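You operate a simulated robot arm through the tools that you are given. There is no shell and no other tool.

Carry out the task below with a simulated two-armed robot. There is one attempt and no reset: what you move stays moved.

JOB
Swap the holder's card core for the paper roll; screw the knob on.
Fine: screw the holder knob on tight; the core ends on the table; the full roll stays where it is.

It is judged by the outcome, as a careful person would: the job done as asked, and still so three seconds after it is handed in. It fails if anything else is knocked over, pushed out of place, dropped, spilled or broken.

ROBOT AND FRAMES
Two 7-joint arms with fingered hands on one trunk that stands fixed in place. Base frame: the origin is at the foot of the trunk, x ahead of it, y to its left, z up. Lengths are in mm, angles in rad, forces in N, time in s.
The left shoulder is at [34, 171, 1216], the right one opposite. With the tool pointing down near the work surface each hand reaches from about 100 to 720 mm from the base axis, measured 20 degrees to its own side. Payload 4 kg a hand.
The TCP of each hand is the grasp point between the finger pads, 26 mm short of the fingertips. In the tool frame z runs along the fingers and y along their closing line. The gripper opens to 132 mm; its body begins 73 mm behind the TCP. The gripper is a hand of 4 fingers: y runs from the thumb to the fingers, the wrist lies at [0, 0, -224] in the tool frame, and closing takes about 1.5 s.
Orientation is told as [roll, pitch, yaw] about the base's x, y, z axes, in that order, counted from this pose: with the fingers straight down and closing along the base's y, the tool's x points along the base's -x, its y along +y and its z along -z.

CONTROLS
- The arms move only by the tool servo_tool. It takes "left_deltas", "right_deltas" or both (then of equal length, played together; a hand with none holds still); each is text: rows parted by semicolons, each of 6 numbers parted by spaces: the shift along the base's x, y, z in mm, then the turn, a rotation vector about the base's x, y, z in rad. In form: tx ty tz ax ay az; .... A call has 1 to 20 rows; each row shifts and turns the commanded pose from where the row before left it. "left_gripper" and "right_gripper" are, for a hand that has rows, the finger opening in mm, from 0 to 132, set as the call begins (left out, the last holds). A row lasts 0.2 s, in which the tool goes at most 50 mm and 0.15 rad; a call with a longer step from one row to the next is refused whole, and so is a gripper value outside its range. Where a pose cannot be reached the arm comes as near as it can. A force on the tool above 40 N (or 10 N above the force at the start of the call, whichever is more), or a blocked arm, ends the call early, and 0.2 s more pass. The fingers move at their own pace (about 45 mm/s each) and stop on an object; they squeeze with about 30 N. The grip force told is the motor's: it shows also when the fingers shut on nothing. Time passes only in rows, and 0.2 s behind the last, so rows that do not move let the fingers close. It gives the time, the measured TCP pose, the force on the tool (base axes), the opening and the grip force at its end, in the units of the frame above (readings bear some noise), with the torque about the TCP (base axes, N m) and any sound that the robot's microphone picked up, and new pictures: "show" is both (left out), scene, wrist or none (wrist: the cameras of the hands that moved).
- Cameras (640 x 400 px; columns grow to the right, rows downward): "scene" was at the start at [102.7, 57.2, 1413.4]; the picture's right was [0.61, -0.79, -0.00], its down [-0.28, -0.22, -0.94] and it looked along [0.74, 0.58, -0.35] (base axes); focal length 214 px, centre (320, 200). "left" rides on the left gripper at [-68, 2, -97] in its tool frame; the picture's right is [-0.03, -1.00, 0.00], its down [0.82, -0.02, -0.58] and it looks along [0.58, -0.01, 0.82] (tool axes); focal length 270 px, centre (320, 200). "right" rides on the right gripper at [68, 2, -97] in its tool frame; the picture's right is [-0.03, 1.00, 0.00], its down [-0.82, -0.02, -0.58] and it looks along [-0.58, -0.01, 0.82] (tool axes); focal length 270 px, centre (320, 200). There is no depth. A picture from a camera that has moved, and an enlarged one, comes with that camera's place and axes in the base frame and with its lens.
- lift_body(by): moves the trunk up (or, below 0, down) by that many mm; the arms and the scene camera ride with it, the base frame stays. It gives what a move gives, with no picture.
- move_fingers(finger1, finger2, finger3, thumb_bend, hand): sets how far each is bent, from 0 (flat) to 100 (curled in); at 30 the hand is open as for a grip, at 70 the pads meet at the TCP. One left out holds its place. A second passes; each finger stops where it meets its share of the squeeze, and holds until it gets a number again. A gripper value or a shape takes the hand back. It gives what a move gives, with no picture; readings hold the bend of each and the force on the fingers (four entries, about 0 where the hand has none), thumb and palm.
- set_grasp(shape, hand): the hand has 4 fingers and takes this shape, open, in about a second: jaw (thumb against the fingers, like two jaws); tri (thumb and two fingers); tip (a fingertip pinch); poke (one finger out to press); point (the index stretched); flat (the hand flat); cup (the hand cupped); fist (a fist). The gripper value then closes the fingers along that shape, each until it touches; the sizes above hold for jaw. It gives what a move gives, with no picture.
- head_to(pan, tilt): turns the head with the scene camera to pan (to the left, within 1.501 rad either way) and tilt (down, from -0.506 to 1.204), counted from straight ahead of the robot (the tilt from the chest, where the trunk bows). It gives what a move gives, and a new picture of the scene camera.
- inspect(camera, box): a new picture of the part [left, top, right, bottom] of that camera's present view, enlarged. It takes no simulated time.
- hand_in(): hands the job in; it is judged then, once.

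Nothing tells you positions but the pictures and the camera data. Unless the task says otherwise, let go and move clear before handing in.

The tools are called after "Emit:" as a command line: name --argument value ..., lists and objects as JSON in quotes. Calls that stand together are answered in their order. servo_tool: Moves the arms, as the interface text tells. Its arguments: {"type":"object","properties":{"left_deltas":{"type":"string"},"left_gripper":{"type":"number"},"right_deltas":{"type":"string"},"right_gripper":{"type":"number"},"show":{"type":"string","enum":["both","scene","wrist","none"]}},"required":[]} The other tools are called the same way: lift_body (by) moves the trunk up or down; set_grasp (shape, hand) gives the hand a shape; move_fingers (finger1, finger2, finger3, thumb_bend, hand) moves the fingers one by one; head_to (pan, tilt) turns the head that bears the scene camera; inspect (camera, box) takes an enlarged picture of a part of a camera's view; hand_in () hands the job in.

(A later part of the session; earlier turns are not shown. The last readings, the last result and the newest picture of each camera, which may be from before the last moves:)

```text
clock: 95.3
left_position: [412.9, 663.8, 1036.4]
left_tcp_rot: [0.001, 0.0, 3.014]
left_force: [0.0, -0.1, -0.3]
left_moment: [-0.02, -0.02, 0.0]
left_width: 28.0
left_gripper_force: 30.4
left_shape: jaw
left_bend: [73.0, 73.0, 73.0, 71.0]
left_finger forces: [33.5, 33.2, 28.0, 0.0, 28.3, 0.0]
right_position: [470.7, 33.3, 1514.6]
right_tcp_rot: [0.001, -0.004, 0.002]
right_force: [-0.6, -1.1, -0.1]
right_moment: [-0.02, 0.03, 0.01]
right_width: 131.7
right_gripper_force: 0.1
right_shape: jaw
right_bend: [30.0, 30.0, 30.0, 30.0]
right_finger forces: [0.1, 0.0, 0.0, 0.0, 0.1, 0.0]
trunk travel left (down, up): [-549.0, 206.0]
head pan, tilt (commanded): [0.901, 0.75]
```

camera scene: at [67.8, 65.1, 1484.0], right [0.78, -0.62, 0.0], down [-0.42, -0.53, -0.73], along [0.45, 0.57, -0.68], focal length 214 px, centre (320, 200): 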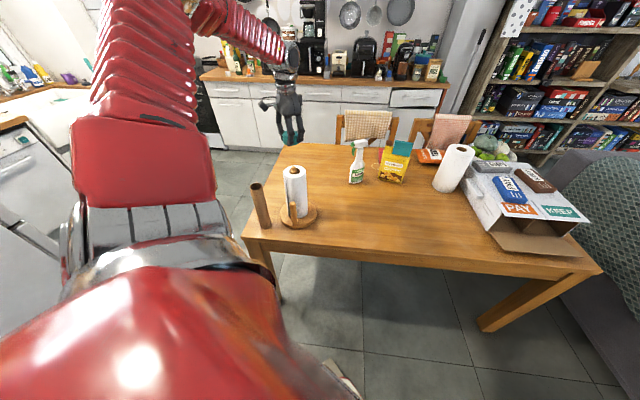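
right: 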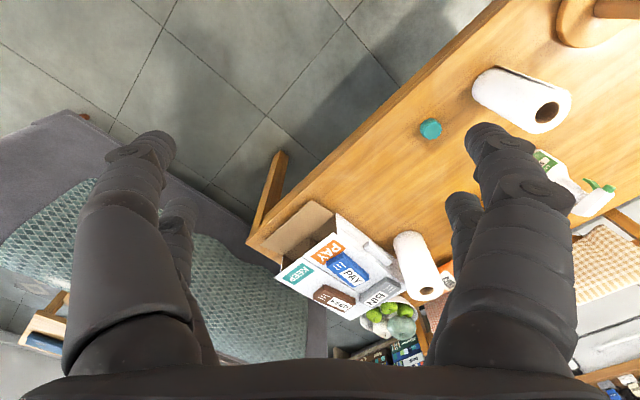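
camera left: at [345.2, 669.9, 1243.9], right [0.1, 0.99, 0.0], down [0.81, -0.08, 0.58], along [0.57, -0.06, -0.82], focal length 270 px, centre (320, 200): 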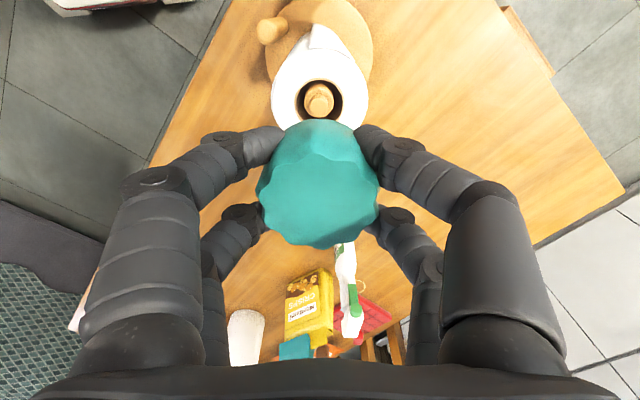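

Still free of contact, so the peg may be entering the knob's hole. I'll look before going on.

Emit:
inspect --camera "scene" --box '[274, 148, 314, 173]'

Emit:
inspect --camera "left" --box '[220, 60, 420, 260]'

```text
16.00 times, centred on (294, 160) of scene
camera zoom: at [68.0, 65.0, 1484.0], right [0.78, -0.62, 0.0], down [-0.42, -0.53, -0.73], along [0.45, 0.57, -0.68], focal length 3432 px, centre (736, 832)
```

zoom: 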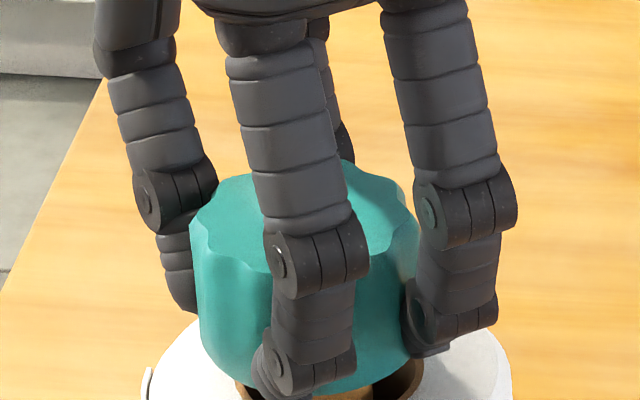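

```text
2.00 times, centred on (320, 160) of left
camera zoom: at [345.3, 670.7, 1132.3], right [0.1, 0.99, 0.0], down [0.81, -0.09, 0.58], along [0.57, -0.06, -0.82], focal length 541 px, centre (320, 280)
```

zoom: 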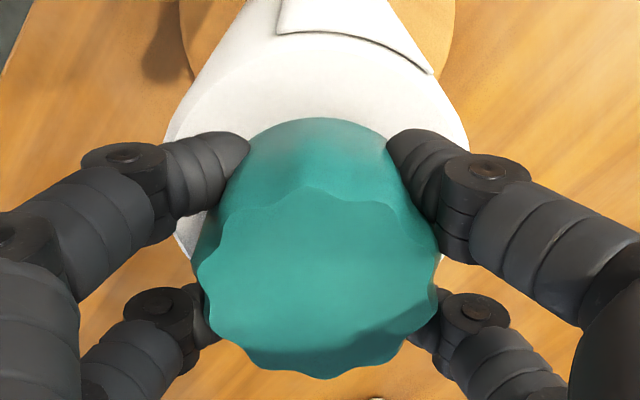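

Nothing is wrong in view; I'll keep lowering in 1 mm steps until a force appears.

Emit:
servo_tool --left_deltas "0 0 -1 0 0 0;0 0 -1 0 0 0" --show "none"

Emit:
servo_tool --left_deltas "0 0 -1 0 0 0;0 0 -1 0 0 0" --show "none"

```text
clock: 95.9
left_position: [412.9, 663.3, 1034.5]
left_tcp_rot: [-0.001, -0.001, 3.011]
left_force: [0.3, -0.4, -0.3]
left_moment: [0.02, 0.02, -0.01]
left_width: 28.2
left_gripper_force: 29.9
left_shape: jaw
left_bend: [73.0, 73.0, 73.0, 71.0]
left_finger forces: [33.5, 33.3, 28.0, 0.0, 28.3, 0.0]
right_position: [470.5, 32.7, 1513.6]
right_tcp_rot: [-0.001, -0.002, 0.001]
right_force: [0.1, -0.4, 0.0]
right_moment: [0.03, -0.02, 0.02]
right_width: 131.8
right_gripper_force: 0.1
right_shape: jaw
right_bend: [30.0, 30.0, 30.0, 30.0]
right_finger forces: [0.0, 0.0, 0.0, 0.0, 0.0, 0.0]
trunk travel left (down, up): [-549.0, 206.0]
head pan, tilt (commanded): [0.901, 0.75]
```

```text
clock: 96.5
left_position: [413.2, 662.2, 1033.1]
left_tcp_rot: [-0.002, -0.001, 3.01]
left_force: [0.1, 1.3, 3.4]
left_moment: [-0.02, -0.01, 0.02]
left_width: 27.8
left_gripper_force: 30.1
left_shape: jaw
left_bend: [74.0, 73.0, 73.0, 71.0]
left_finger forces: [33.4, 33.5, 28.5, 0.0, 28.8, 0.0]
right_position: [469.3, 32.6, 1513.5]
right_tcp_rot: [0.001, -0.002, 0.0]
right_force: [-0.2, -0.2, 0.0]
right_moment: [0.01, -0.01, -0.02]
right_width: 132.1
right_gripper_force: 0.0
right_shape: jaw
right_bend: [30.0, 30.0, 30.0, 30.0]
right_finger forces: [0.0, 0.0, 0.1, 0.0, 0.0, 0.0]
trunk travel left (down, up): [-549.0, 206.0]
head pan, tilt (commanded): [0.901, 0.75]
```

First light contact (3.4 N). I'll start turning clockwise as seen from above (tightening) with a slight downward feed and watch force and torque.

Emit:
servo_tool --left_deltas "0 0 -0.3 0 0 -0.12;0 0 -0.1 0 0 -0.12;0 0 -0.1 0 0 -0.12;0 0 -0.1 0 0 -0.12;0 0 -0.1 0 0 -0.12;0 0 -0.1 0 0 -0.12" --show "none"

Emit:
inspect --camera "scene" --box '[274, 148, 314, 173]'

```text
clock: 97.9
left_position: [413.0, 662.9, 1032.6]
left_tcp_rot: [0.0, -0.003, 2.288]
left_force: [-0.8, -3.4, 10.2]
left_moment: [-0.2, 0.07, 0.05]
left_width: 28.5
left_gripper_force: 30.2
left_shape: jaw
left_bend: [74.0, 74.0, 74.0, 71.0]
left_finger forces: [36.2, 37.7, 29.9, 0.0, 29.8, 0.0]
right_position: [468.7, 32.3, 1514.5]
right_tcp_rot: [0.002, -0.002, -0.001]
right_force: [-0.5, -0.7, 0.9]
right_moment: [0.02, -0.06, 0.02]
right_width: 132.1
right_gripper_force: 0.0
right_shape: jaw
right_bend: [30.0, 30.0, 30.0, 30.0]
right_finger forces: [0.1, 0.0, 0.1, 0.1, 0.0, 0.1]
trunk travel left (down, up): [-549.0, 206.0]
head pan, tilt (commanded): [0.901, 0.75]
```

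```text
16.00 times, centred on (294, 160) of scene
camera zoom: at [66.9, 63.3, 1484.2], right [0.78, -0.62, 0.0], down [-0.42, -0.53, -0.73], along [0.45, 0.57, -0.68], focal length 3432 px, centre (736, 832)
```

zoom: 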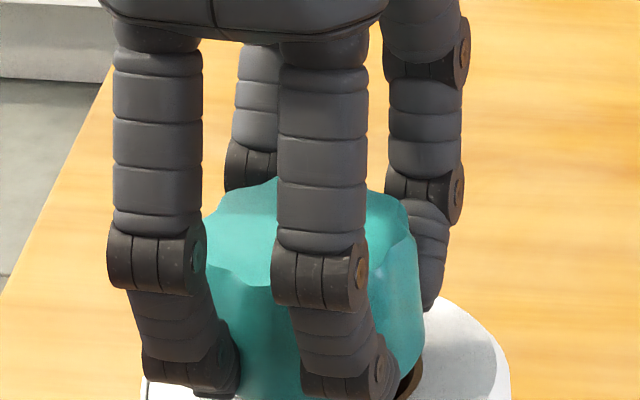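

There is some downward resistance (10 N) but little torque so far. I'll keep turning with no extra feed and see whether the thread draws the knob down.

Emit:
servo_tool --left_deltas "0 0 0.3 0 0 -0.14;0 0 0 0 0 -0.14;0 0 0 0 0 -0.14;0 0 0 0 0 -0.14;0 0 0 0 0 -0.14;0 0 0 0 0 -0.14;0 0 0 0 0 -0.14;0 0 0 0 0 -0.14" --show "none"

Emit:
inspect --camera "scene" --box '[268, 145, 324, 180]'

```text
clock: 99.7
left_position: [412.4, 661.1, 1033.0]
left_tcp_rot: [0.0, 0.0, 1.17]
left_force: [-3.6, -2.5, 7.3]
left_moment: [-0.04, 0.15, 0.03]
left_width: 27.9
left_gripper_force: 29.8
left_shape: jaw
left_bend: [74.0, 74.0, 74.0, 71.0]
left_finger forces: [36.2, 38.2, 30.6, 0.0, 29.8, 0.1]
right_position: [468.2, 32.8, 1513.7]
right_tcp_rot: [0.003, -0.002, 0.001]
right_force: [-0.2, -0.3, 0.7]
right_moment: [0.0, -0.01, 0.0]
right_width: 132.1
right_gripper_force: 0.1
right_shape: jaw
right_bend: [30.0, 30.0, 30.0, 30.0]
right_finger forces: [0.0, 0.1, 0.0, 0.0, 0.1, 0.1]
trunk travel left (down, up): [-549.0, 206.0]
head pan, tilt (commanded): [0.901, 0.75]
```

```text
11.43 times, centred on (296, 162) of scene
camera zoom: at [66.7, 64.2, 1484.1], right [0.78, -0.62, 0.0], down [-0.42, -0.53, -0.73], along [0.45, 0.57, -0.68], focal length 2451 px, centre (594, 629)
```

zoom: 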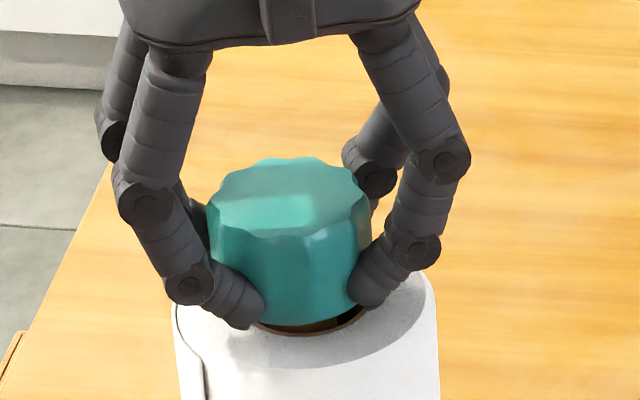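

The knob sits around the peg with light side forces, so the peg is inside its hole. I'll check in the wrist view that the knob is turning with the hand rather than slipping.

Emit:
inspect --camera "left" --box '[220, 60, 420, 260]'

```text
2.00 times, centred on (320, 160) of left
camera zoom: at [437.2, 725.7, 1128.7], right [0.93, -0.37, 0.0], down [-0.3, -0.76, 0.58], along [-0.21, -0.54, -0.82], focal length 541 px, centre (320, 280)
```

zoom: 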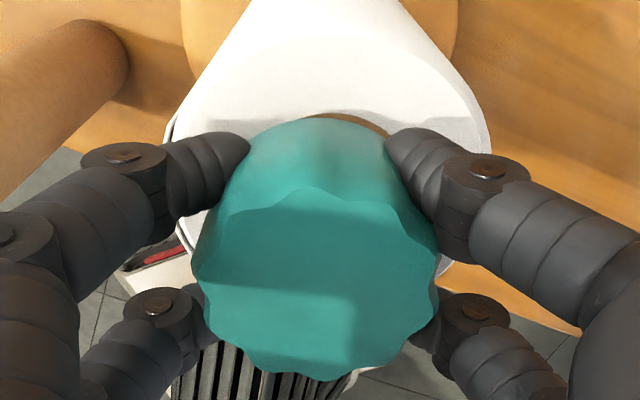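

The knob turns with the hand. I'll carry on turning through the rest of this stroke, keeping a light press.

Emit:
servo_tool --left_deltas "0 0 -0.2 0 0 -0.14;0 0 0 0 0 -0.14;0 0 0 0 0 -0.14;0 0 0 0 0 -0.14;0 0 0 0 0 -0.14;0 0 0 0 0 -0.14;0 0 0 0 0 -0.14" --show "none"

Emit:
servo_tool --left_deltas "0 0 0 0 0 -0.14;0 0 0 0 0 -0.14;0 0 0 0 0 -0.14;0 0 0 0 0 -0.14;0 0 0 0 0 -0.14;0 0 0 0 0 -0.14;0 0 0 0 0 -0.14" --show "none"

Emit:
inspect --camera "scene" --box '[268, 145, 324, 180]'

Emit:
inspect --camera "left" --box '[220, 60, 420, 260]'

```text
clock: 101.3
left_position: [413.0, 663.1, 1032.4]
left_tcp_rot: [0.0, -0.002, 0.188]
left_force: [0.3, -0.1, 6.9]
left_moment: [0.07, 0.04, 0.47]
left_width: 28.1
left_gripper_force: 29.9
left_shape: jaw
left_bend: [74.0, 74.0, 74.0, 71.0]
left_finger forces: [33.6, 40.2, 26.7, 0.0, 32.7, 0.1]
right_position: [469.5, 33.6, 1514.3]
right_tcp_rot: [0.002, -0.002, 0.0]
right_force: [-0.3, -0.7, 0.6]
right_moment: [-0.01, 0.01, 0.02]
right_width: 132.0
right_gripper_force: 0.0
right_shape: jaw
right_bend: [30.0, 30.0, 30.0, 30.0]
right_finger forces: [0.0, 0.1, 0.0, 0.1, 0.0, 0.0]
trunk travel left (down, up): [-549.0, 206.0]
head pan, tilt (commanded): [0.901, 0.75]
```

```text
clock: 102.9
left_position: [412.7, 662.1, 1033.0]
left_tcp_rot: [-0.001, 0.0, -0.793]
left_force: [0.5, 0.4, 10.0]
left_moment: [0.1, -0.02, 0.55]
left_width: 27.9
left_gripper_force: 30.3
left_shape: jaw
left_bend: [74.0, 74.0, 74.0, 71.0]
left_finger forces: [33.4, 40.7, 26.8, 0.0, 33.2, 0.0]
right_position: [470.3, 33.0, 1515.6]
right_tcp_rot: [0.0, -0.002, 0.0]
right_force: [-0.1, -0.4, 0.1]
right_moment: [0.0, 0.0, -0.01]
right_width: 131.9
right_gripper_force: 0.0
right_shape: jaw
right_bend: [30.0, 30.0, 30.0, 30.0]
right_finger forces: [0.0, 0.0, 0.0, 0.1, 0.0, 0.0]
trunk travel left (down, up): [-549.0, 206.0]
head pan, tilt (commanded): [0.901, 0.75]
```

```text
11.43 times, centred on (296, 162) of scene
camera zoom: at [67.2, 64.2, 1484.2], right [0.78, -0.62, 0.0], down [-0.42, -0.53, -0.73], along [0.45, 0.57, -0.68], focal length 2451 px, centre (594, 629)
```

zoom: 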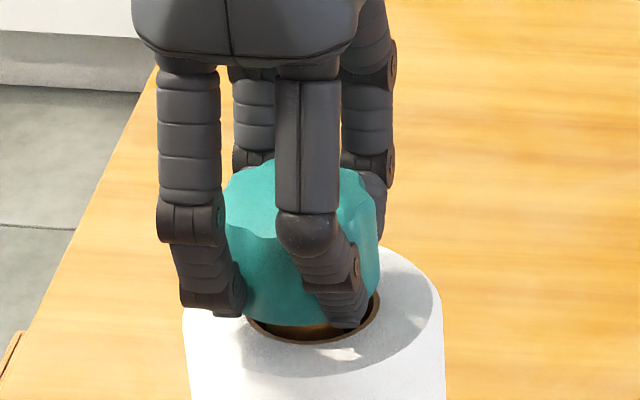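

```text
2.00 times, centred on (320, 160) of left
camera zoom: at [461.8, 614.8, 1128.5], right [-0.69, -0.72, 0.0], down [-0.59, 0.56, 0.58], along [-0.42, 0.4, -0.82], focal length 541 px, centre (320, 280)
```

zoom: 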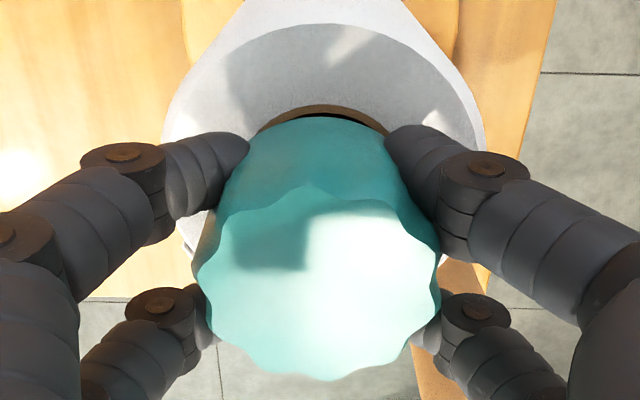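

Torque about the axis has risen to about 0.5 N·m, so the thread is biting or the knob is tightening. I'll check that the holder itself hasn't turned.

Emit:
inspect --camera "scene" --box '[235, 130, 355, 240]'

```text
3.64 times, centred on (295, 185) of scene
camera zoom: at [67.2, 64.2, 1484.2], right [0.78, -0.62, 0.0], down [-0.42, -0.53, -0.73], along [0.45, 0.57, -0.68], focal length 780 px, centre (411, 254)
```

zoom: 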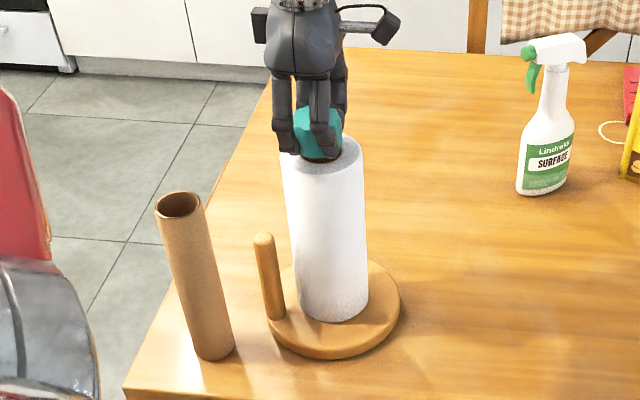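

The holder has turned with the knob by roughly 55° once the torque rose, so from here I must press down enough that the base grips the table. First I'll ease off and let go to see how the knob sits.

Emit:
servo_tool --left_deltas "0 0 0.5 0 0 0;0 0 0.3 0 0 0;0 0 0 0 0 0;0 0 0 0 0 0;0 0 0 0 0 0;0 0 0 0 0 0;0 0 0 0 0 0" --left_gripper 95 --show "wrist"

Emit:
inspect --camera "scene" --box '[268, 145, 324, 180]'

```text
clock: 104.5
left_position: [413.0, 663.8, 1033.2]
left_tcp_rot: [-0.002, 0.001, -0.789]
left_force: [-0.2, -0.6, -0.4]
left_moment: [-0.01, -0.01, -0.01]
left_width: 94.9
left_gripper_force: 0.1
left_shape: jaw
left_bend: [66.0, 66.0, 66.0, 55.0]
left_finger forces: [0.0, 0.0, 0.1, 0.0, 0.1, 0.0]
right_position: [470.0, 33.3, 1514.5]
right_tcp_rot: [0.0, -0.002, 0.0]
right_force: [0.2, -0.3, -0.2]
right_moment: [-0.02, 0.02, 0.01]
right_width: 131.9
right_gripper_force: 0.0
right_shape: jaw
right_bend: [30.0, 30.0, 30.0, 30.0]
right_finger forces: [0.0, 0.0, 0.1, 0.1, 0.1, 0.1]
trunk travel left (down, up): [-549.0, 206.0]
head pan, tilt (commanded): [0.901, 0.75]
camera left: at [462.4, 615.9, 1128.8], right [-0.69, -0.72, 0.0], down [-0.59, 0.56, 0.58], along [-0.42, 0.4, -0.82], focal length 270 px, centre (320, 200)
```

left: 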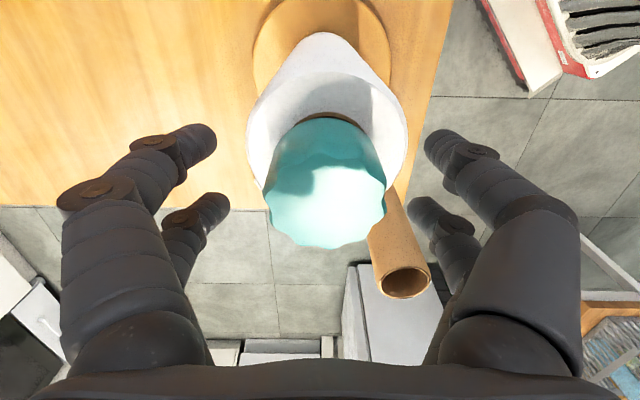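

```text
11.43 times, centred on (296, 162) of scene
camera zoom: at [67.9, 64.9, 1484.0], right [0.78, -0.62, 0.0], down [-0.42, -0.53, -0.73], along [0.45, 0.57, -0.68], focal length 2451 px, centre (594, 629)
```

zoom: 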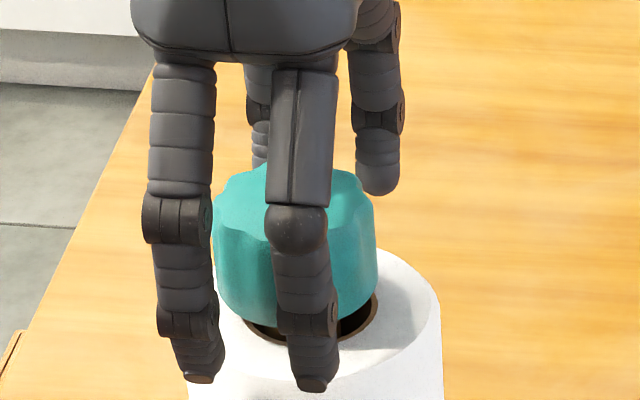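

The knob stays on the peg. I'll raise the hand and look at how far down and how level it sits.

Emit:
servo_tool --left_deltas "0 0 10 0 0 0;0 0 30 0 0 0;0 0 40 0 0 0;0 0 40 0 0 0;0 0 0 0 0 0" --show "none"

Emit:
inspect --camera "scene" --box '[268, 150, 324, 185]'

Emit:
inspect --camera "left" --box '[240, 20, 400, 140]'

```text
clock: 105.7
left_position: [412.5, 663.2, 1153.4]
left_tcp_rot: [-0.001, 0.0, -0.788]
left_force: [0.6, 0.7, -0.7]
left_moment: [-0.01, -0.01, 0.01]
left_width: 94.7
left_gripper_force: 0.1
left_shape: jaw
left_bend: [66.0, 66.0, 66.0, 55.0]
left_finger forces: [0.0, 0.1, 0.0, 0.0, 0.0, 0.1]
right_position: [470.2, 33.6, 1514.3]
right_tcp_rot: [0.0, -0.001, 0.0]
right_force: [0.6, 0.6, 0.0]
right_moment: [-0.01, -0.01, 0.03]
right_width: 131.9
right_gripper_force: 0.0
right_shape: jaw
right_bend: [30.0, 30.0, 30.0, 30.0]
right_finger forces: [0.1, 0.1, 0.0, 0.1, 0.1, 0.0]
trunk travel left (down, up): [-549.0, 206.0]
head pan, tilt (commanded): [0.901, 0.75]
```

```text
11.43 times, centred on (296, 168) of scene
camera zoom: at [68.3, 65.6, 1484.0], right [0.78, -0.62, 0.0], down [-0.42, -0.54, -0.73], along [0.45, 0.57, -0.68], focal length 2451 px, centre (594, 571)
```

zoom: 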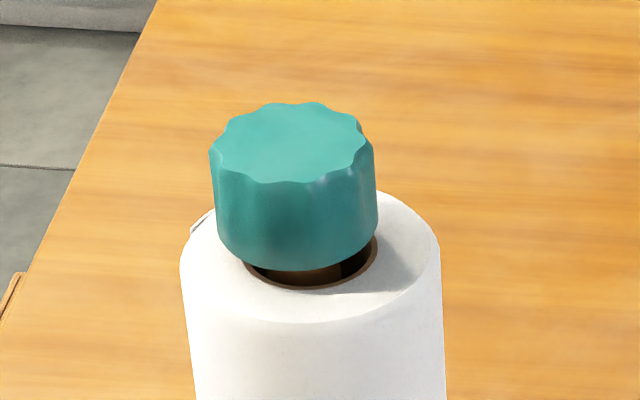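

```text
3.33 times, centred on (320, 80) of left
camera zoom: at [462.6, 614.8, 1250.0], right [-0.69, -0.72, 0.0], down [-0.59, 0.56, 0.58], along [-0.42, 0.4, -0.82], focal length 901 px, centre (320, 600)
```

zoom: 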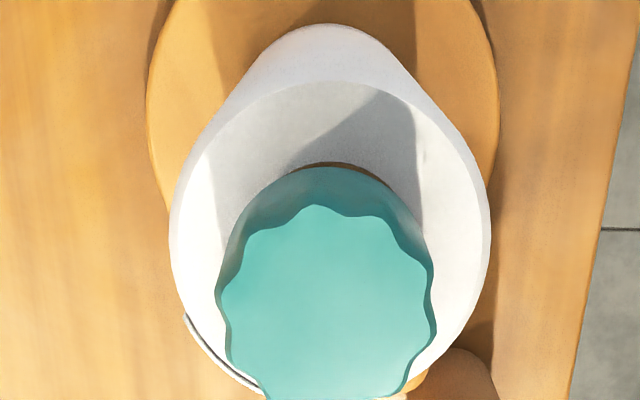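

The knob sits level on the peg, about 2 mm toward (415, 660.5) from where the hand is. I'll turn the open hand back to yaw ≈ 2.9 and recentre for another stroke.

Emit:
servo_tool --left_deltas "2.2 -2.1 0 0 0 0.146;0 0 0 0 0 0.146;0 0 0 0 0 0.146;0 0 0 0 0 0.146;0 0 0 0 0 0.146;0 0 0 0 0 0.146;0 0 0 0 0 0.146;0 0 0 0 0 0.146;0 0 0 0 0 0.146;0 0 0 0 0 0.146;0 0 0 0 0 0.146;0 0 0 0 0 0.146;0 0 0 0 0 0.146;0 0 0 0 0 0.146;0 0 0 0 0 0.146;0 0 0 0 0 0.146;0 0 0 0 0 0.146;0 0 0 0 0 0.146;0 0 0 0 0 0.146;0 0 0 0 0 0.146" --show "none"

Emit:
servo_tool --left_deltas "0 0 0 0 0 0.146;0 0 0 0 0 0.146;0 0 0 0 0 0.146;0 0 0 0 0 0.146;0 0 0 0 0 0.146;0 0 -20 0 0 0;0 0 -20 0 0 0;0 0 0 0 0 0" --show "wrist"

Emit:
inspect --camera "left" --box '[240, 60, 400, 180]'

```text
clock: 109.9
left_position: [414.8, 662.5, 1152.8]
left_tcp_rot: [0.001, 0.002, 2.137]
left_force: [-0.9, 0.9, -1.0]
left_moment: [0.0, 0.0, 0.01]
left_width: 94.8
left_gripper_force: 0.2
left_shape: jaw
left_bend: [66.0, 66.0, 66.0, 55.0]
left_finger forces: [0.0, 0.1, 0.0, 0.0, 0.0, 0.0]
right_position: [470.5, 33.4, 1513.8]
right_tcp_rot: [0.0, -0.002, 0.0]
right_force: [-0.4, 0.5, -0.7]
right_moment: [0.01, 0.01, -0.02]
right_width: 131.8
right_gripper_force: 0.1
right_shape: jaw
right_bend: [30.0, 30.0, 30.0, 30.0]
right_finger forces: [0.0, 0.0, 0.0, 0.0, 0.0, 0.2]
trunk travel left (down, up): [-549.0, 206.0]
head pan, tilt (commanded): [0.901, 0.75]
```

```text
clock: 111.7
left_position: [415.7, 659.9, 1111.7]
left_tcp_rot: [0.0, 0.0, 2.863]
left_force: [0.6, 0.7, 0.1]
left_moment: [0.01, 0.02, -0.02]
left_width: 94.8
left_gripper_force: 0.1
left_shape: jaw
left_bend: [66.0, 66.0, 66.0, 55.0]
left_finger forces: [0.0, 0.0, 0.2, 0.0, 0.0, 0.0]
right_position: [470.1, 33.0, 1514.6]
right_tcp_rot: [0.001, -0.001, -0.002]
right_force: [-0.2, 0.0, 0.4]
right_moment: [0.0, 0.01, -0.02]
right_width: 132.0
right_gripper_force: 0.1
right_shape: jaw
right_bend: [30.0, 30.0, 30.0, 30.0]
right_finger forces: [0.0, 0.0, 0.0, 0.1, 0.0, 0.0]
trunk travel left (down, up): [-549.0, 206.0]
head pan, tilt (commanded): [0.901, 0.75]
camera left: at [348.3, 677.2, 1208.5], right [0.25, 0.97, 0.0], down [0.79, -0.2, 0.58], along [0.56, -0.14, -0.82], focal length 270 px, centre (320, 200)
```

left: 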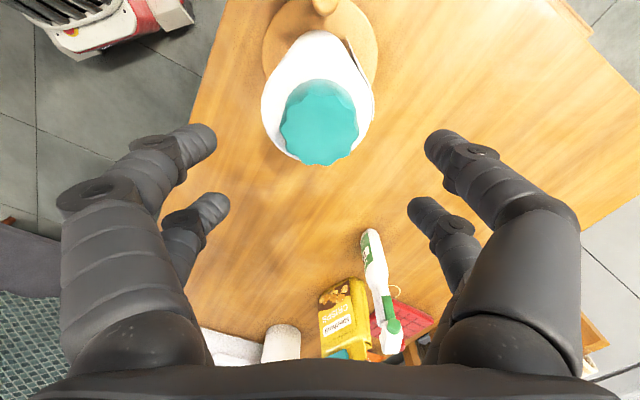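

```text
3.33 times, centred on (320, 120) of left
camera zoom: at [348.3, 677.2, 1208.5], right [0.25, 0.97, 0.0], down [0.79, -0.2, 0.58], along [0.56, -0.14, -0.82], focal length 901 px, centre (320, 467)
```

zoom: 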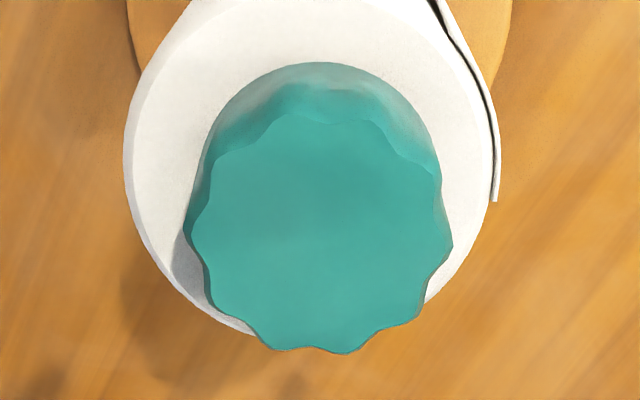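

The knob centre averages to about (413, 661). I'll shift 1.6 mm, descend around it with a slightly higher hold than before, and close.

Emit:
servo_tool --left_deltas "-1.6 0.2 -20 0 0 0;0 0 -25 0 0 0;0 0 -20 0 0 0;0 0 -11 0 0 0;0 0 0 0 0 0" --show "none"

Emit:
servo_tool --left_deltas "0 0 0 0 0 0;0 0 0 0 0 0;0 0 0 0 0 0;0 0 0 0 0 0;0 0 0 0 0 0;0 0 0 0 0 0;0 0 0 0 0 0" --left_gripper 18 --show "wrist"

Emit:
inspect --camera "scene" --box '[268, 145, 324, 180]'

```text
clock: 112.9
left_position: [412.9, 660.6, 1035.7]
left_tcp_rot: [0.002, -0.002, 2.865]
left_force: [-0.3, -0.1, 0.0]
left_moment: [-0.01, 0.02, 0.01]
left_width: 94.7
left_gripper_force: 0.0
left_shape: jaw
left_bend: [66.0, 66.0, 66.0, 55.0]
left_finger forces: [0.0, 0.0, 0.1, 0.0, 0.0, 0.0]
right_position: [469.7, 33.9, 1513.7]
right_tcp_rot: [-0.001, -0.002, 0.001]
right_force: [-0.5, 0.4, 0.4]
right_moment: [0.03, 0.02, -0.03]
right_width: 131.9
right_gripper_force: 0.2
right_shape: jaw
right_bend: [30.0, 30.0, 30.0, 30.0]
right_finger forces: [0.0, 0.1, 0.0, 0.0, 0.0, 0.1]
trunk travel left (down, up): [-549.0, 206.0]
head pan, tilt (commanded): [0.901, 0.75]
```

```text
clock: 114.5
left_position: [413.3, 661.7, 1033.9]
left_tcp_rot: [0.002, -0.001, 2.863]
left_force: [-0.2, -0.2, -3.7]
left_moment: [-0.09, -0.02, -0.04]
left_width: 31.0
left_gripper_force: 29.8
left_shape: jaw
left_bend: [73.0, 73.0, 73.0, 70.0]
left_finger forces: [28.0, 27.8, 27.2, 0.0, 26.8, 0.0]
right_position: [470.4, 34.7, 1514.2]
right_tcp_rot: [0.001, -0.001, 0.001]
right_force: [-0.2, 1.1, 0.0]
right_moment: [0.01, -0.03, -0.01]
right_width: 131.9
right_gripper_force: 0.0
right_shape: jaw
right_bend: [30.0, 30.0, 30.0, 30.0]
right_finger forces: [0.0, 0.1, 0.1, 0.0, 0.0, 0.0]
trunk travel left (down, up): [-549.0, 206.0]
head pan, tilt (commanded): [0.901, 0.75]
camera left: at [346.7, 678.1, 1130.6], right [0.25, 0.97, 0.0], down [0.79, -0.2, 0.58], along [0.56, -0.14, -0.82], focal length 270 px, centre (320, 200)
```

left: 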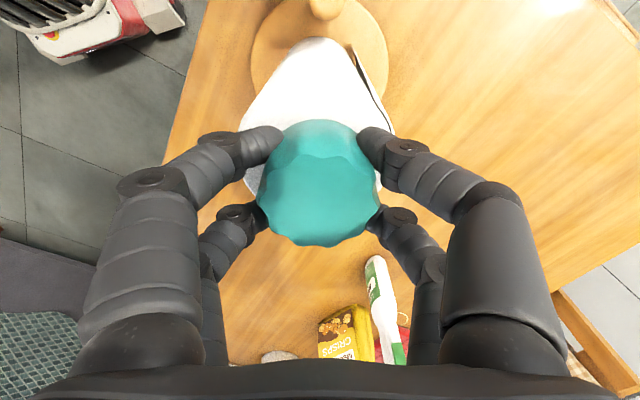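

```text
11.43 times, centred on (296, 162) of scene
camera zoom: at [68.3, 65.5, 1484.0], right [0.78, -0.62, 0.0], down [-0.42, -0.53, -0.73], along [0.45, 0.57, -0.68], focal length 2451 px, centre (594, 629)
```

zoom: 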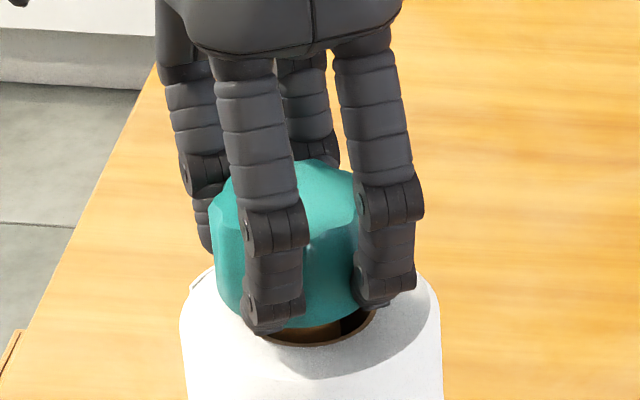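

Closing pulled the hand down slightly, so the knob is held axially on the peg. Now I'll press down to load the base against the table and turn in a short test stroke.

Emit:
servo_tool --left_deltas "0 0 -1.5 0 0 0;0 0 -1.5 0 0 0;0 0 -0.8 0 0 0" --show "none"

Emit:
servo_tool --left_deltas "0 0 0 0 0 -0.1;0 0 0 0 0 -0.1;0 0 0 0 0 -0.1" --show "none"

Emit:
inspect --camera "scene" --box '[235, 130, 355, 240]'

```text
clock: 115.3
left_position: [412.9, 661.0, 1033.2]
left_tcp_rot: [-0.002, 0.003, 2.865]
left_force: [-3.5, 1.4, 8.3]
left_moment: [-0.01, 0.09, -0.05]
left_width: 31.3
left_gripper_force: 29.9
left_shape: jaw
left_bend: [73.0, 74.0, 73.0, 71.0]
left_finger forces: [29.1, 28.1, 26.9, 0.0, 27.9, 0.0]
right_position: [468.7, 33.1, 1515.2]
right_tcp_rot: [0.0, -0.003, -0.002]
right_force: [-0.6, -0.1, 0.8]
right_moment: [0.0, 0.02, -0.06]
right_width: 132.0
right_gripper_force: 0.0
right_shape: jaw
right_bend: [30.0, 30.0, 30.0, 30.0]
right_finger forces: [0.0, 0.0, 0.0, 0.0, 0.0, 0.0]
trunk travel left (down, up): [-549.0, 206.0]
head pan, tilt (commanded): [0.901, 0.75]
```

```text
clock: 116.1
left_position: [413.5, 660.5, 1034.0]
left_tcp_rot: [-0.003, 0.0, 2.563]
left_force: [0.6, 0.0, 9.5]
left_moment: [-0.06, -0.01, 0.56]
left_width: 31.0
left_gripper_force: 30.1
left_shape: jaw
left_bend: [73.0, 74.0, 73.0, 71.0]
left_finger forces: [28.5, 30.4, 27.2, 0.1, 29.3, 0.0]
right_position: [469.2, 32.5, 1513.7]
right_tcp_rot: [0.001, -0.003, -0.002]
right_force: [-0.1, 0.0, 0.1]
right_moment: [0.01, 0.06, -0.02]
right_width: 132.1
right_gripper_force: 0.0
right_shape: jaw
right_bend: [30.0, 30.0, 30.0, 30.0]
right_finger forces: [0.0, 0.0, 0.0, 0.0, 0.1, 0.1]
trunk travel left (down, up): [-549.0, 206.0]
head pan, tilt (commanded): [0.901, 0.75]
```

```text
3.64 times, centred on (295, 185) of scene
camera zoom: at [67.2, 64.1, 1484.2], right [0.78, -0.62, 0.0], down [-0.42, -0.53, -0.73], along [0.45, 0.57, -0.68], focal length 780 px, centre (411, 254)
```

zoom: 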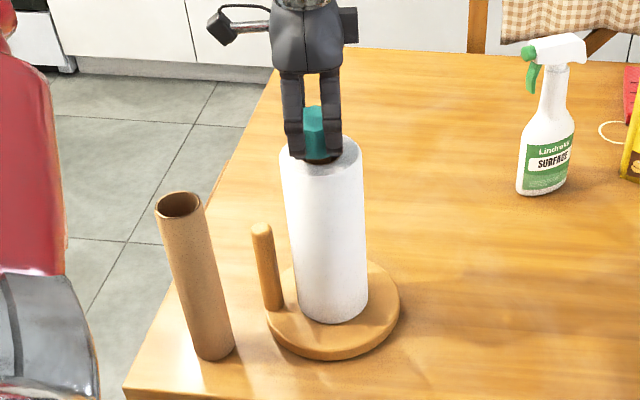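

Torque rises to 0.56 N·m within 0.3 rad and the whole holder begins to turn: the knob is already at its stop, limited by the base's grip on the table. I'll press harder (about 30 N) to hold the base and give it a firmer final turn.

Emit:
servo_tool --left_deltas "0 0 -2.5 0 0 0;0 0 -2.5 0 0 0;0 0 -2 0 0 0" --show "none"

```text
clock: 116.9
left_position: [417.0, 662.1, 1032.8]
left_tcp_rot: [-0.009, 0.005, 2.562]
left_force: [-8.9, -2.2, 24.1]
left_moment: [-0.12, 0.32, 0.09]
left_width: 31.6
left_gripper_force: 29.7
left_shape: jaw
left_bend: [74.0, 74.0, 74.0, 71.0]
left_finger forces: [34.3, 34.4, 27.6, 0.0, 31.1, 0.0]
right_position: [467.3, 31.9, 1514.3]
right_tcp_rot: [0.0, -0.002, 0.0]
right_force: [-1.1, -0.5, -0.2]
right_moment: [-0.03, 0.02, -0.01]
right_width: 131.9
right_gripper_force: 0.2
right_shape: jaw
right_bend: [30.0, 30.0, 30.0, 30.0]
right_finger forces: [0.0, 0.1, 0.0, 0.0, 0.0, 0.0]
trunk travel left (down, up): [-549.0, 206.0]
head pan, tilt (commanded): [0.901, 0.75]
stopped in row 3 (left hand): the force on the tool passed its limit at 42 N (the readings are from after the stop); the commanded pose is now the measured one
```

The press reached the force limit with the hand a few mm off to +x. I'll ease the side load and turn with the remaining press of about 24 N.

Emit:
servo_tool --left_deltas "-1.5 0 0 0 0 0;-1.5 -0.5 0 0 0 0;0 0 0 0 0 -0.08;0 0 0 0 0 -0.08;0 0 0 0 0 -0.08;0 0 0 0 0 -0.08" --show "none"

Emit:
inspect --camera "scene" --box '[235, 130, 355, 240]'

```text
clock: 118.3
left_position: [412.2, 659.2, 1031.3]
left_tcp_rot: [-0.007, 0.002, 2.242]
left_force: [-4.3, -4.9, 29.8]
left_moment: [-0.08, 0.37, 0.85]
left_width: 31.5
left_gripper_force: 29.7
left_shape: jaw
left_bend: [74.0, 75.0, 74.0, 72.0]
left_finger forces: [33.0, 33.5, 24.7, 0.1, 41.1, 0.0]
right_position: [467.2, 29.5, 1515.2]
right_tcp_rot: [0.004, -0.001, 0.002]
right_force: [-0.1, 0.5, 0.3]
right_moment: [0.03, -0.03, 0.02]
right_width: 131.9
right_gripper_force: 0.1
right_shape: jaw
right_bend: [30.0, 30.0, 30.0, 30.0]
right_finger forces: [0.0, 0.0, 0.0, 0.1, 0.1, 0.0]
trunk travel left (down, up): [-549.0, 206.0]
head pan, tilt (commanded): [0.901, 0.75]
```

```text
3.64 times, centred on (295, 185) of scene
camera zoom: at [64.9, 61.4, 1484.4], right [0.78, -0.62, 0.0], down [-0.42, -0.53, -0.73], along [0.46, 0.57, -0.68], focal length 780 px, centre (411, 254)
```

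zoom: 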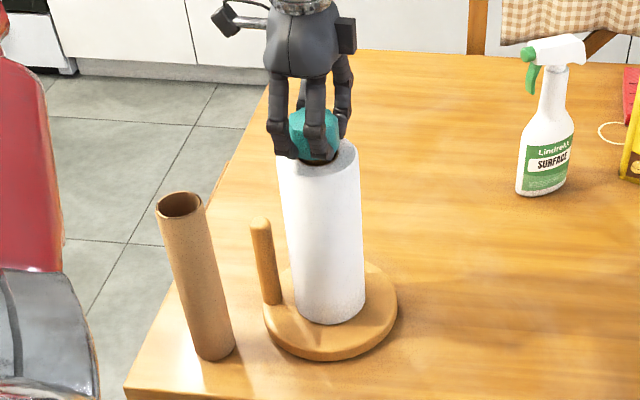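

With 30 N press the torque reached 0.85 N·m and the holder hardly moved, so the knob itself took up a bit more turn. I'll continue a little under the same press.

Emit:
servo_tool --left_deltas "0.5 0.5 0 0 0 -0.08;0 0 0 0 0 -0.08;0 0 0 0 0 -0.08;0 0 0 0 0 -0.08;0 0 0 0 0 -0.08" --show "none"

Emit:
inspect --camera "scene" --box '[235, 130, 355, 240]'

Emit:
inspect --camera "left" --box '[220, 60, 420, 260]'

```text
clock: 119.5
left_position: [413.6, 661.5, 1033.1]
left_tcp_rot: [-0.009, 0.0, 1.844]
left_force: [-1.4, 1.0, 24.6]
left_moment: [0.21, 0.23, 1.16]
left_width: 30.9
left_gripper_force: 30.0
left_shape: jaw
left_bend: [74.0, 75.0, 74.0, 72.0]
left_finger forces: [30.7, 33.7, 24.7, 0.1, 48.9, 0.0]
right_position: [468.6, 31.8, 1515.3]
right_tcp_rot: [0.004, -0.003, 0.0]
right_force: [-0.2, 0.9, -0.5]
right_moment: [-0.04, -0.02, -0.02]
right_width: 131.9
right_gripper_force: 0.0
right_shape: jaw
right_bend: [30.0, 30.0, 30.0, 30.0]
right_finger forces: [0.0, 0.0, 0.1, 0.0, 0.1, 0.0]
trunk travel left (down, up): [-549.0, 206.0]
head pan, tilt (commanded): [0.901, 0.75]
```

```text
3.64 times, centred on (295, 185) of scene
camera zoom: at [65.9, 62.5, 1484.3], right [0.78, -0.62, 0.0], down [-0.42, -0.53, -0.73], along [0.45, 0.57, -0.68], focal length 780 px, centre (411, 254)
```

zoom: 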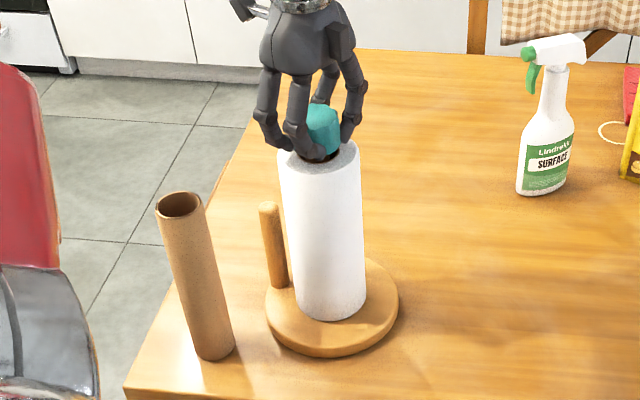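

```text
2.00 times, centred on (320, 160) of left
camera zoom: at [392.2, 726.2, 1127.7], right [0.96, 0.29, 0.01], down [0.23, -0.78, 0.58], along [0.18, -0.55, -0.82], focal length 541 px, centre (320, 280)
```

zoom: 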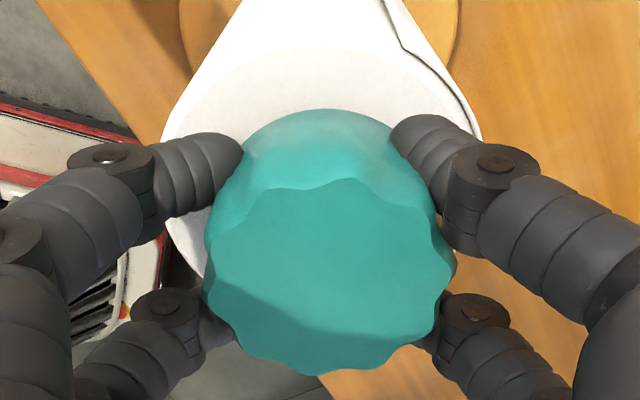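

Torque reached 1.16 N·m and now only the whole holder turns, so the knob is tight. The holder has rotated about 100° clockwise; by easing the press and carrying on clockwise (never loosening) I can bring its side arm round to where it began.

Emit:
servo_tool --left_deltas "0 0 2 0 0 0;0 0 2 0 0 0;0 0 1 0 0 0" --show "none"

Emit:
servo_tool --left_deltas "0 0 0 0 0 -0.13;0 0 0 0 0 -0.13;0 0 0 0 0 -0.13;0 0 0 0 0 -0.13;0 0 0 0 0 -0.13;0 0 0 0 0 -0.13" --show "none"

Emit:
inspect --camera "scene" --box '[235, 130, 355, 240]'

```text
clock: 120.3
left_position: [412.9, 662.1, 1032.1]
left_tcp_rot: [0.0, 0.002, 1.842]
left_force: [-0.5, 1.0, -4.5]
left_moment: [0.07, 0.14, 0.02]
left_width: 30.3
left_gripper_force: 29.8
left_shape: jaw
left_bend: [74.0, 75.0, 74.0, 71.0]
left_finger forces: [30.5, 28.0, 38.9, 0.0, 44.1, 0.0]
right_position: [471.9, 33.5, 1513.7]
right_tcp_rot: [0.001, -0.003, 0.0]
right_force: [-0.2, -0.5, -0.2]
right_moment: [-0.02, 0.0, 0.03]
right_width: 132.0
right_gripper_force: 0.0
right_shape: jaw
right_bend: [30.0, 30.0, 30.0, 30.0]
right_finger forces: [0.0, 0.0, 0.0, 0.0, 0.1, 0.1]
trunk travel left (down, up): [-549.0, 206.0]
head pan, tilt (commanded): [0.901, 0.75]
```

```text
clock: 121.7
left_position: [414.0, 661.5, 1033.7]
left_tcp_rot: [-0.006, 0.003, 1.06]
left_force: [-0.3, 0.3, -4.0]
left_moment: [0.05, 0.13, 0.02]
left_width: 30.5
left_gripper_force: 30.1
left_shape: jaw
left_bend: [74.0, 75.0, 74.0, 71.0]
left_finger forces: [30.3, 27.9, 38.6, 0.0, 43.0, 0.1]
right_position: [470.6, 33.6, 1513.8]
right_tcp_rot: [0.0, -0.001, 0.0]
right_force: [-0.8, 0.6, 0.1]
right_moment: [-0.02, 0.0, -0.02]
right_width: 132.0
right_gripper_force: 0.1
right_shape: jaw
right_bend: [30.0, 30.0, 30.0, 30.0]
right_finger forces: [0.0, 0.0, 0.0, 0.0, 0.0, 0.0]
trunk travel left (down, up): [-549.0, 206.0]
head pan, tilt (commanded): [0.901, 0.75]
```

```text
3.64 times, centred on (295, 185) of scene
camera zoom: at [68.1, 65.5, 1484.0], right [0.78, -0.62, 0.0], down [-0.42, -0.54, -0.73], along [0.45, 0.57, -0.68], focal length 780 px, centre (411, 254)
```

zoom: 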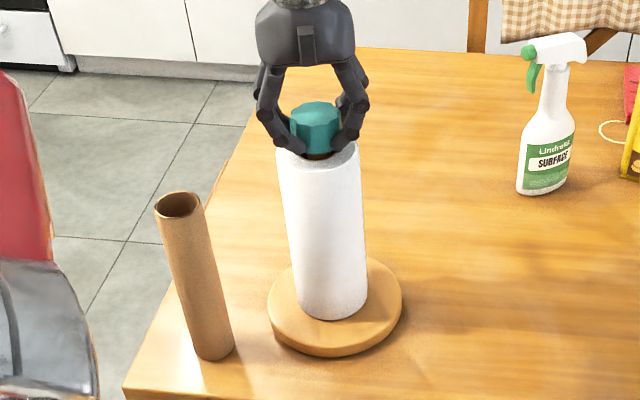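

The holder turns freely with the knob (almost no torque with the load eased). I'll lower a touch so it rests on the table and continue clockwise.

Emit:
servo_tool --left_deltas "0 0 -0.8 0 0 0;0 0 0 0 0 -0.135;0 0 0 0 0 -0.135;0 0 0 0 0 -0.135;0 0 0 0 0 -0.135;0 0 0 0 0 -0.135;0 0 0 0 0 -0.135;0 0 0 0 0 -0.135;0 0 0 0 0 -0.135;0 0 0 0 0 -0.135;0 0 0 0 0 -0.135;0 0 0 0 0 -0.135;0 0 0 0 0 -0.135;0 0 0 0 0 -0.135;0 0 0 0 0 -0.135;0 0 0 0 0 -0.135" --show "none"

Emit:
inspect --camera "scene" --box '[235, 130, 355, 240]'

```text
clock: 125.1
left_position: [413.6, 661.7, 1032.2]
left_tcp_rot: [-0.006, 0.002, -0.964]
left_force: [1.2, 1.0, -4.0]
left_moment: [0.06, -0.21, 0.07]
left_width: 30.4
left_gripper_force: 30.1
left_shape: jaw
left_bend: [74.0, 75.0, 74.0, 71.0]
left_finger forces: [30.6, 28.0, 37.9, 0.0, 42.6, 0.0]
right_position: [470.4, 33.8, 1513.3]
right_tcp_rot: [0.0, -0.002, 0.0]
right_force: [0.0, 0.1, 0.0]
right_moment: [0.02, -0.01, -0.01]
right_width: 131.9
right_gripper_force: 0.0
right_shape: jaw
right_bend: [30.0, 30.0, 30.0, 30.0]
right_finger forces: [0.0, 0.1, 0.0, 0.1, 0.0, 0.0]
trunk travel left (down, up): [-549.0, 206.0]
head pan, tilt (commanded): [0.901, 0.75]
```

```text
3.64 times, centred on (295, 185) of scene
camera zoom: at [68.2, 65.5, 1484.0], right [0.78, -0.62, 0.0], down [-0.42, -0.54, -0.73], along [0.45, 0.57, -0.68], focal length 780 px, centre (411, 254)
```

zoom: 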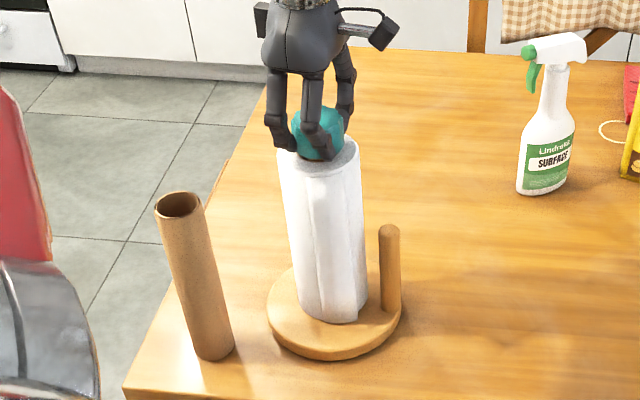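

The side arm has come round to about -52°; about 80° more remains. I'll set the weight fully down, open, turn the hand back and take one more stroke.

Emit:
servo_tool --left_deltas "0 0 -0.8 0 0 0;0 0 -0.8 0 0 0;0 0 0 0 0 0" --show "none"

Emit:
servo_tool --left_deltas "0 0 0 0 0 0;0 0 0 0 0 0;0 0 0 0 0 0;0 0 0 0 0 0;0 0 0 0 0 0;0 0 0 0 0 0" --left_gripper 95 --show "wrist"

```text
clock: 125.9
left_position: [413.6, 662.5, 1032.4]
left_tcp_rot: [-0.007, 0.002, -0.963]
left_force: [-1.4, 0.9, 3.7]
left_moment: [0.02, -0.12, 0.02]
left_width: 30.3
left_gripper_force: 29.7
left_shape: jaw
left_bend: [74.0, 75.0, 74.0, 71.0]
left_finger forces: [30.4, 27.9, 37.9, 0.0, 42.7, 0.0]
right_position: [469.8, 32.4, 1514.5]
right_tcp_rot: [0.001, -0.001, -0.001]
right_force: [0.6, -0.4, -0.2]
right_moment: [-0.03, 0.01, 0.0]
right_width: 132.0
right_gripper_force: 0.1
right_shape: jaw
right_bend: [30.0, 30.0, 30.0, 30.0]
right_finger forces: [0.0, 0.0, 0.0, 0.0, 0.1, 0.1]
trunk travel left (down, up): [-549.0, 206.0]
head pan, tilt (commanded): [0.901, 0.75]
```

```text
clock: 127.3
left_position: [413.1, 662.8, 1031.5]
left_tcp_rot: [-0.007, 0.002, -0.961]
left_force: [0.1, -0.1, -0.3]
left_moment: [0.0, 0.02, -0.01]
left_width: 94.8
left_gripper_force: 0.1
left_shape: jaw
left_bend: [66.0, 66.0, 66.0, 55.0]
left_finger forces: [0.1, 0.0, 0.1, 0.0, 0.1, 0.0]
right_position: [469.7, 34.2, 1513.7]
right_tcp_rot: [0.001, -0.001, 0.0]
right_force: [-0.3, 0.7, 0.7]
right_moment: [0.03, -0.01, 0.02]
right_width: 132.0
right_gripper_force: 0.0
right_shape: jaw
right_bend: [30.0, 30.0, 30.0, 30.0]
right_finger forces: [0.0, 0.0, 0.0, 0.1, 0.0, 0.1]
trunk travel left (down, up): [-549.0, 206.0]
head pan, tilt (commanded): [0.901, 0.75]
camera left: at [454.9, 607.5, 1127.8], right [-0.8, -0.59, 0.01], down [-0.48, 0.66, 0.58], along [-0.35, 0.46, -0.81], focal length 270 px, centre (320, 200)
```

left: 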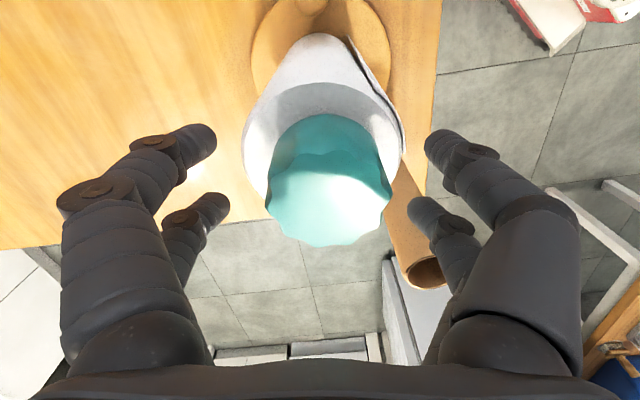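

Open around the knob. I'll rise a bit, turn the hand back by about 1.6 rad, come down and close again.

Emit:
servo_tool --left_deltas "0 0 12 0 0 0;0 0 12 0 0 0;0 0 0 0 0 0.145;0 0 0 0 0 0.145;0 0 0 0 0 0.145;0 0 0 0 0 0.145;0 0 0 0 0 0.145;0 0 0 0 0 0.145;0 0 0 0 0 0.145;0 0 0 0 0 0.145;0 0 0 0 0 0.145;0 0 0 0 0 0.145;0 0 0 0 0 0.145;0 0 -11 0 0 0;0 0 -9 0 0 0;0 0 0 0 0 0" --show "wrist"

Emit:
servo_tool --left_deltas "0 0 0 0 0 0;0 0 0 0 0 0;0 0 0 0 0 0;0 0 0 0 0 0;0 0 0 0 0 0;0 0 0 0 0 0;0 0 0 0 0 0" --left_gripper 18 --show "wrist"

```text
clock: 130.7
left_position: [414.4, 661.9, 1036.8]
left_tcp_rot: [-0.008, 0.001, 0.636]
left_force: [0.4, -0.2, -0.4]
left_moment: [-0.01, 0.02, 0.02]
left_width: 94.7
left_gripper_force: 0.0
left_shape: jaw
left_bend: [66.0, 66.0, 66.0, 55.0]
left_finger forces: [0.0, 0.0, 0.1, 0.0, 0.1, 0.0]
right_position: [470.0, 32.7, 1514.0]
right_tcp_rot: [0.0, -0.003, 0.0]
right_force: [-0.6, -1.0, -0.8]
right_moment: [-0.01, -0.02, -0.03]
right_width: 131.9
right_gripper_force: 0.0
right_shape: jaw
right_bend: [30.0, 30.0, 30.0, 30.0]
right_finger forces: [0.0, 0.0, 0.1, 0.0, 0.1, 0.0]
trunk travel left (down, up): [-549.0, 206.0]
head pan, tilt (commanded): [0.901, 0.75]
camera left: at [468.1, 704.3, 1131.6], right [0.61, -0.79, 0.01], down [-0.65, -0.5, 0.58], along [-0.45, -0.36, -0.81], focal length 270 px, centre (320, 200)
```

left: 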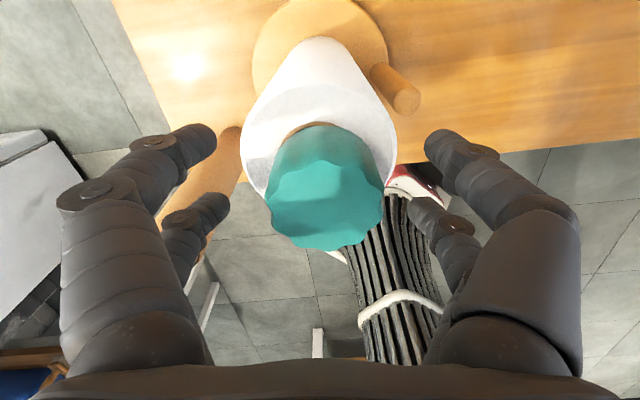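

```text
clock: 132.3
left_position: [415.3, 662.3, 1034.6]
left_tcp_rot: [-0.004, 0.003, 0.634]
left_force: [1.0, -0.2, -3.3]
left_moment: [-0.09, -0.09, -0.02]
left_width: 29.4
left_gripper_force: 30.1
left_shape: jaw
left_bend: [73.0, 73.0, 73.0, 70.0]
left_finger forces: [25.6, 29.5, 27.8, 0.0, 25.9, 0.0]
right_position: [469.3, 35.1, 1512.7]
right_tcp_rot: [0.0, -0.001, 0.001]
right_force: [-1.0, 0.1, -0.6]
right_moment: [-0.02, 0.03, 0.0]
right_width: 132.1
right_gripper_force: 0.0
right_shape: jaw
right_bend: [30.0, 30.0, 30.0, 30.0]
right_finger forces: [0.1, 0.0, 0.0, 0.0, 0.0, 0.1]
trunk travel left (down, up): [-549.0, 206.0]
head pan, tilt (commanded): [0.901, 0.75]
camera left: at [468.3, 704.6, 1130.8], right [0.61, -0.79, 0.01], down [-0.65, -0.5, 0.58], along [-0.46, -0.36, -0.81], focal length 270 px, centre (320, 200)
```

left: 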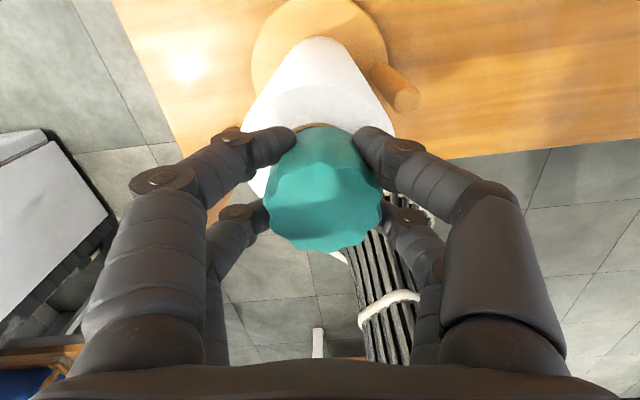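

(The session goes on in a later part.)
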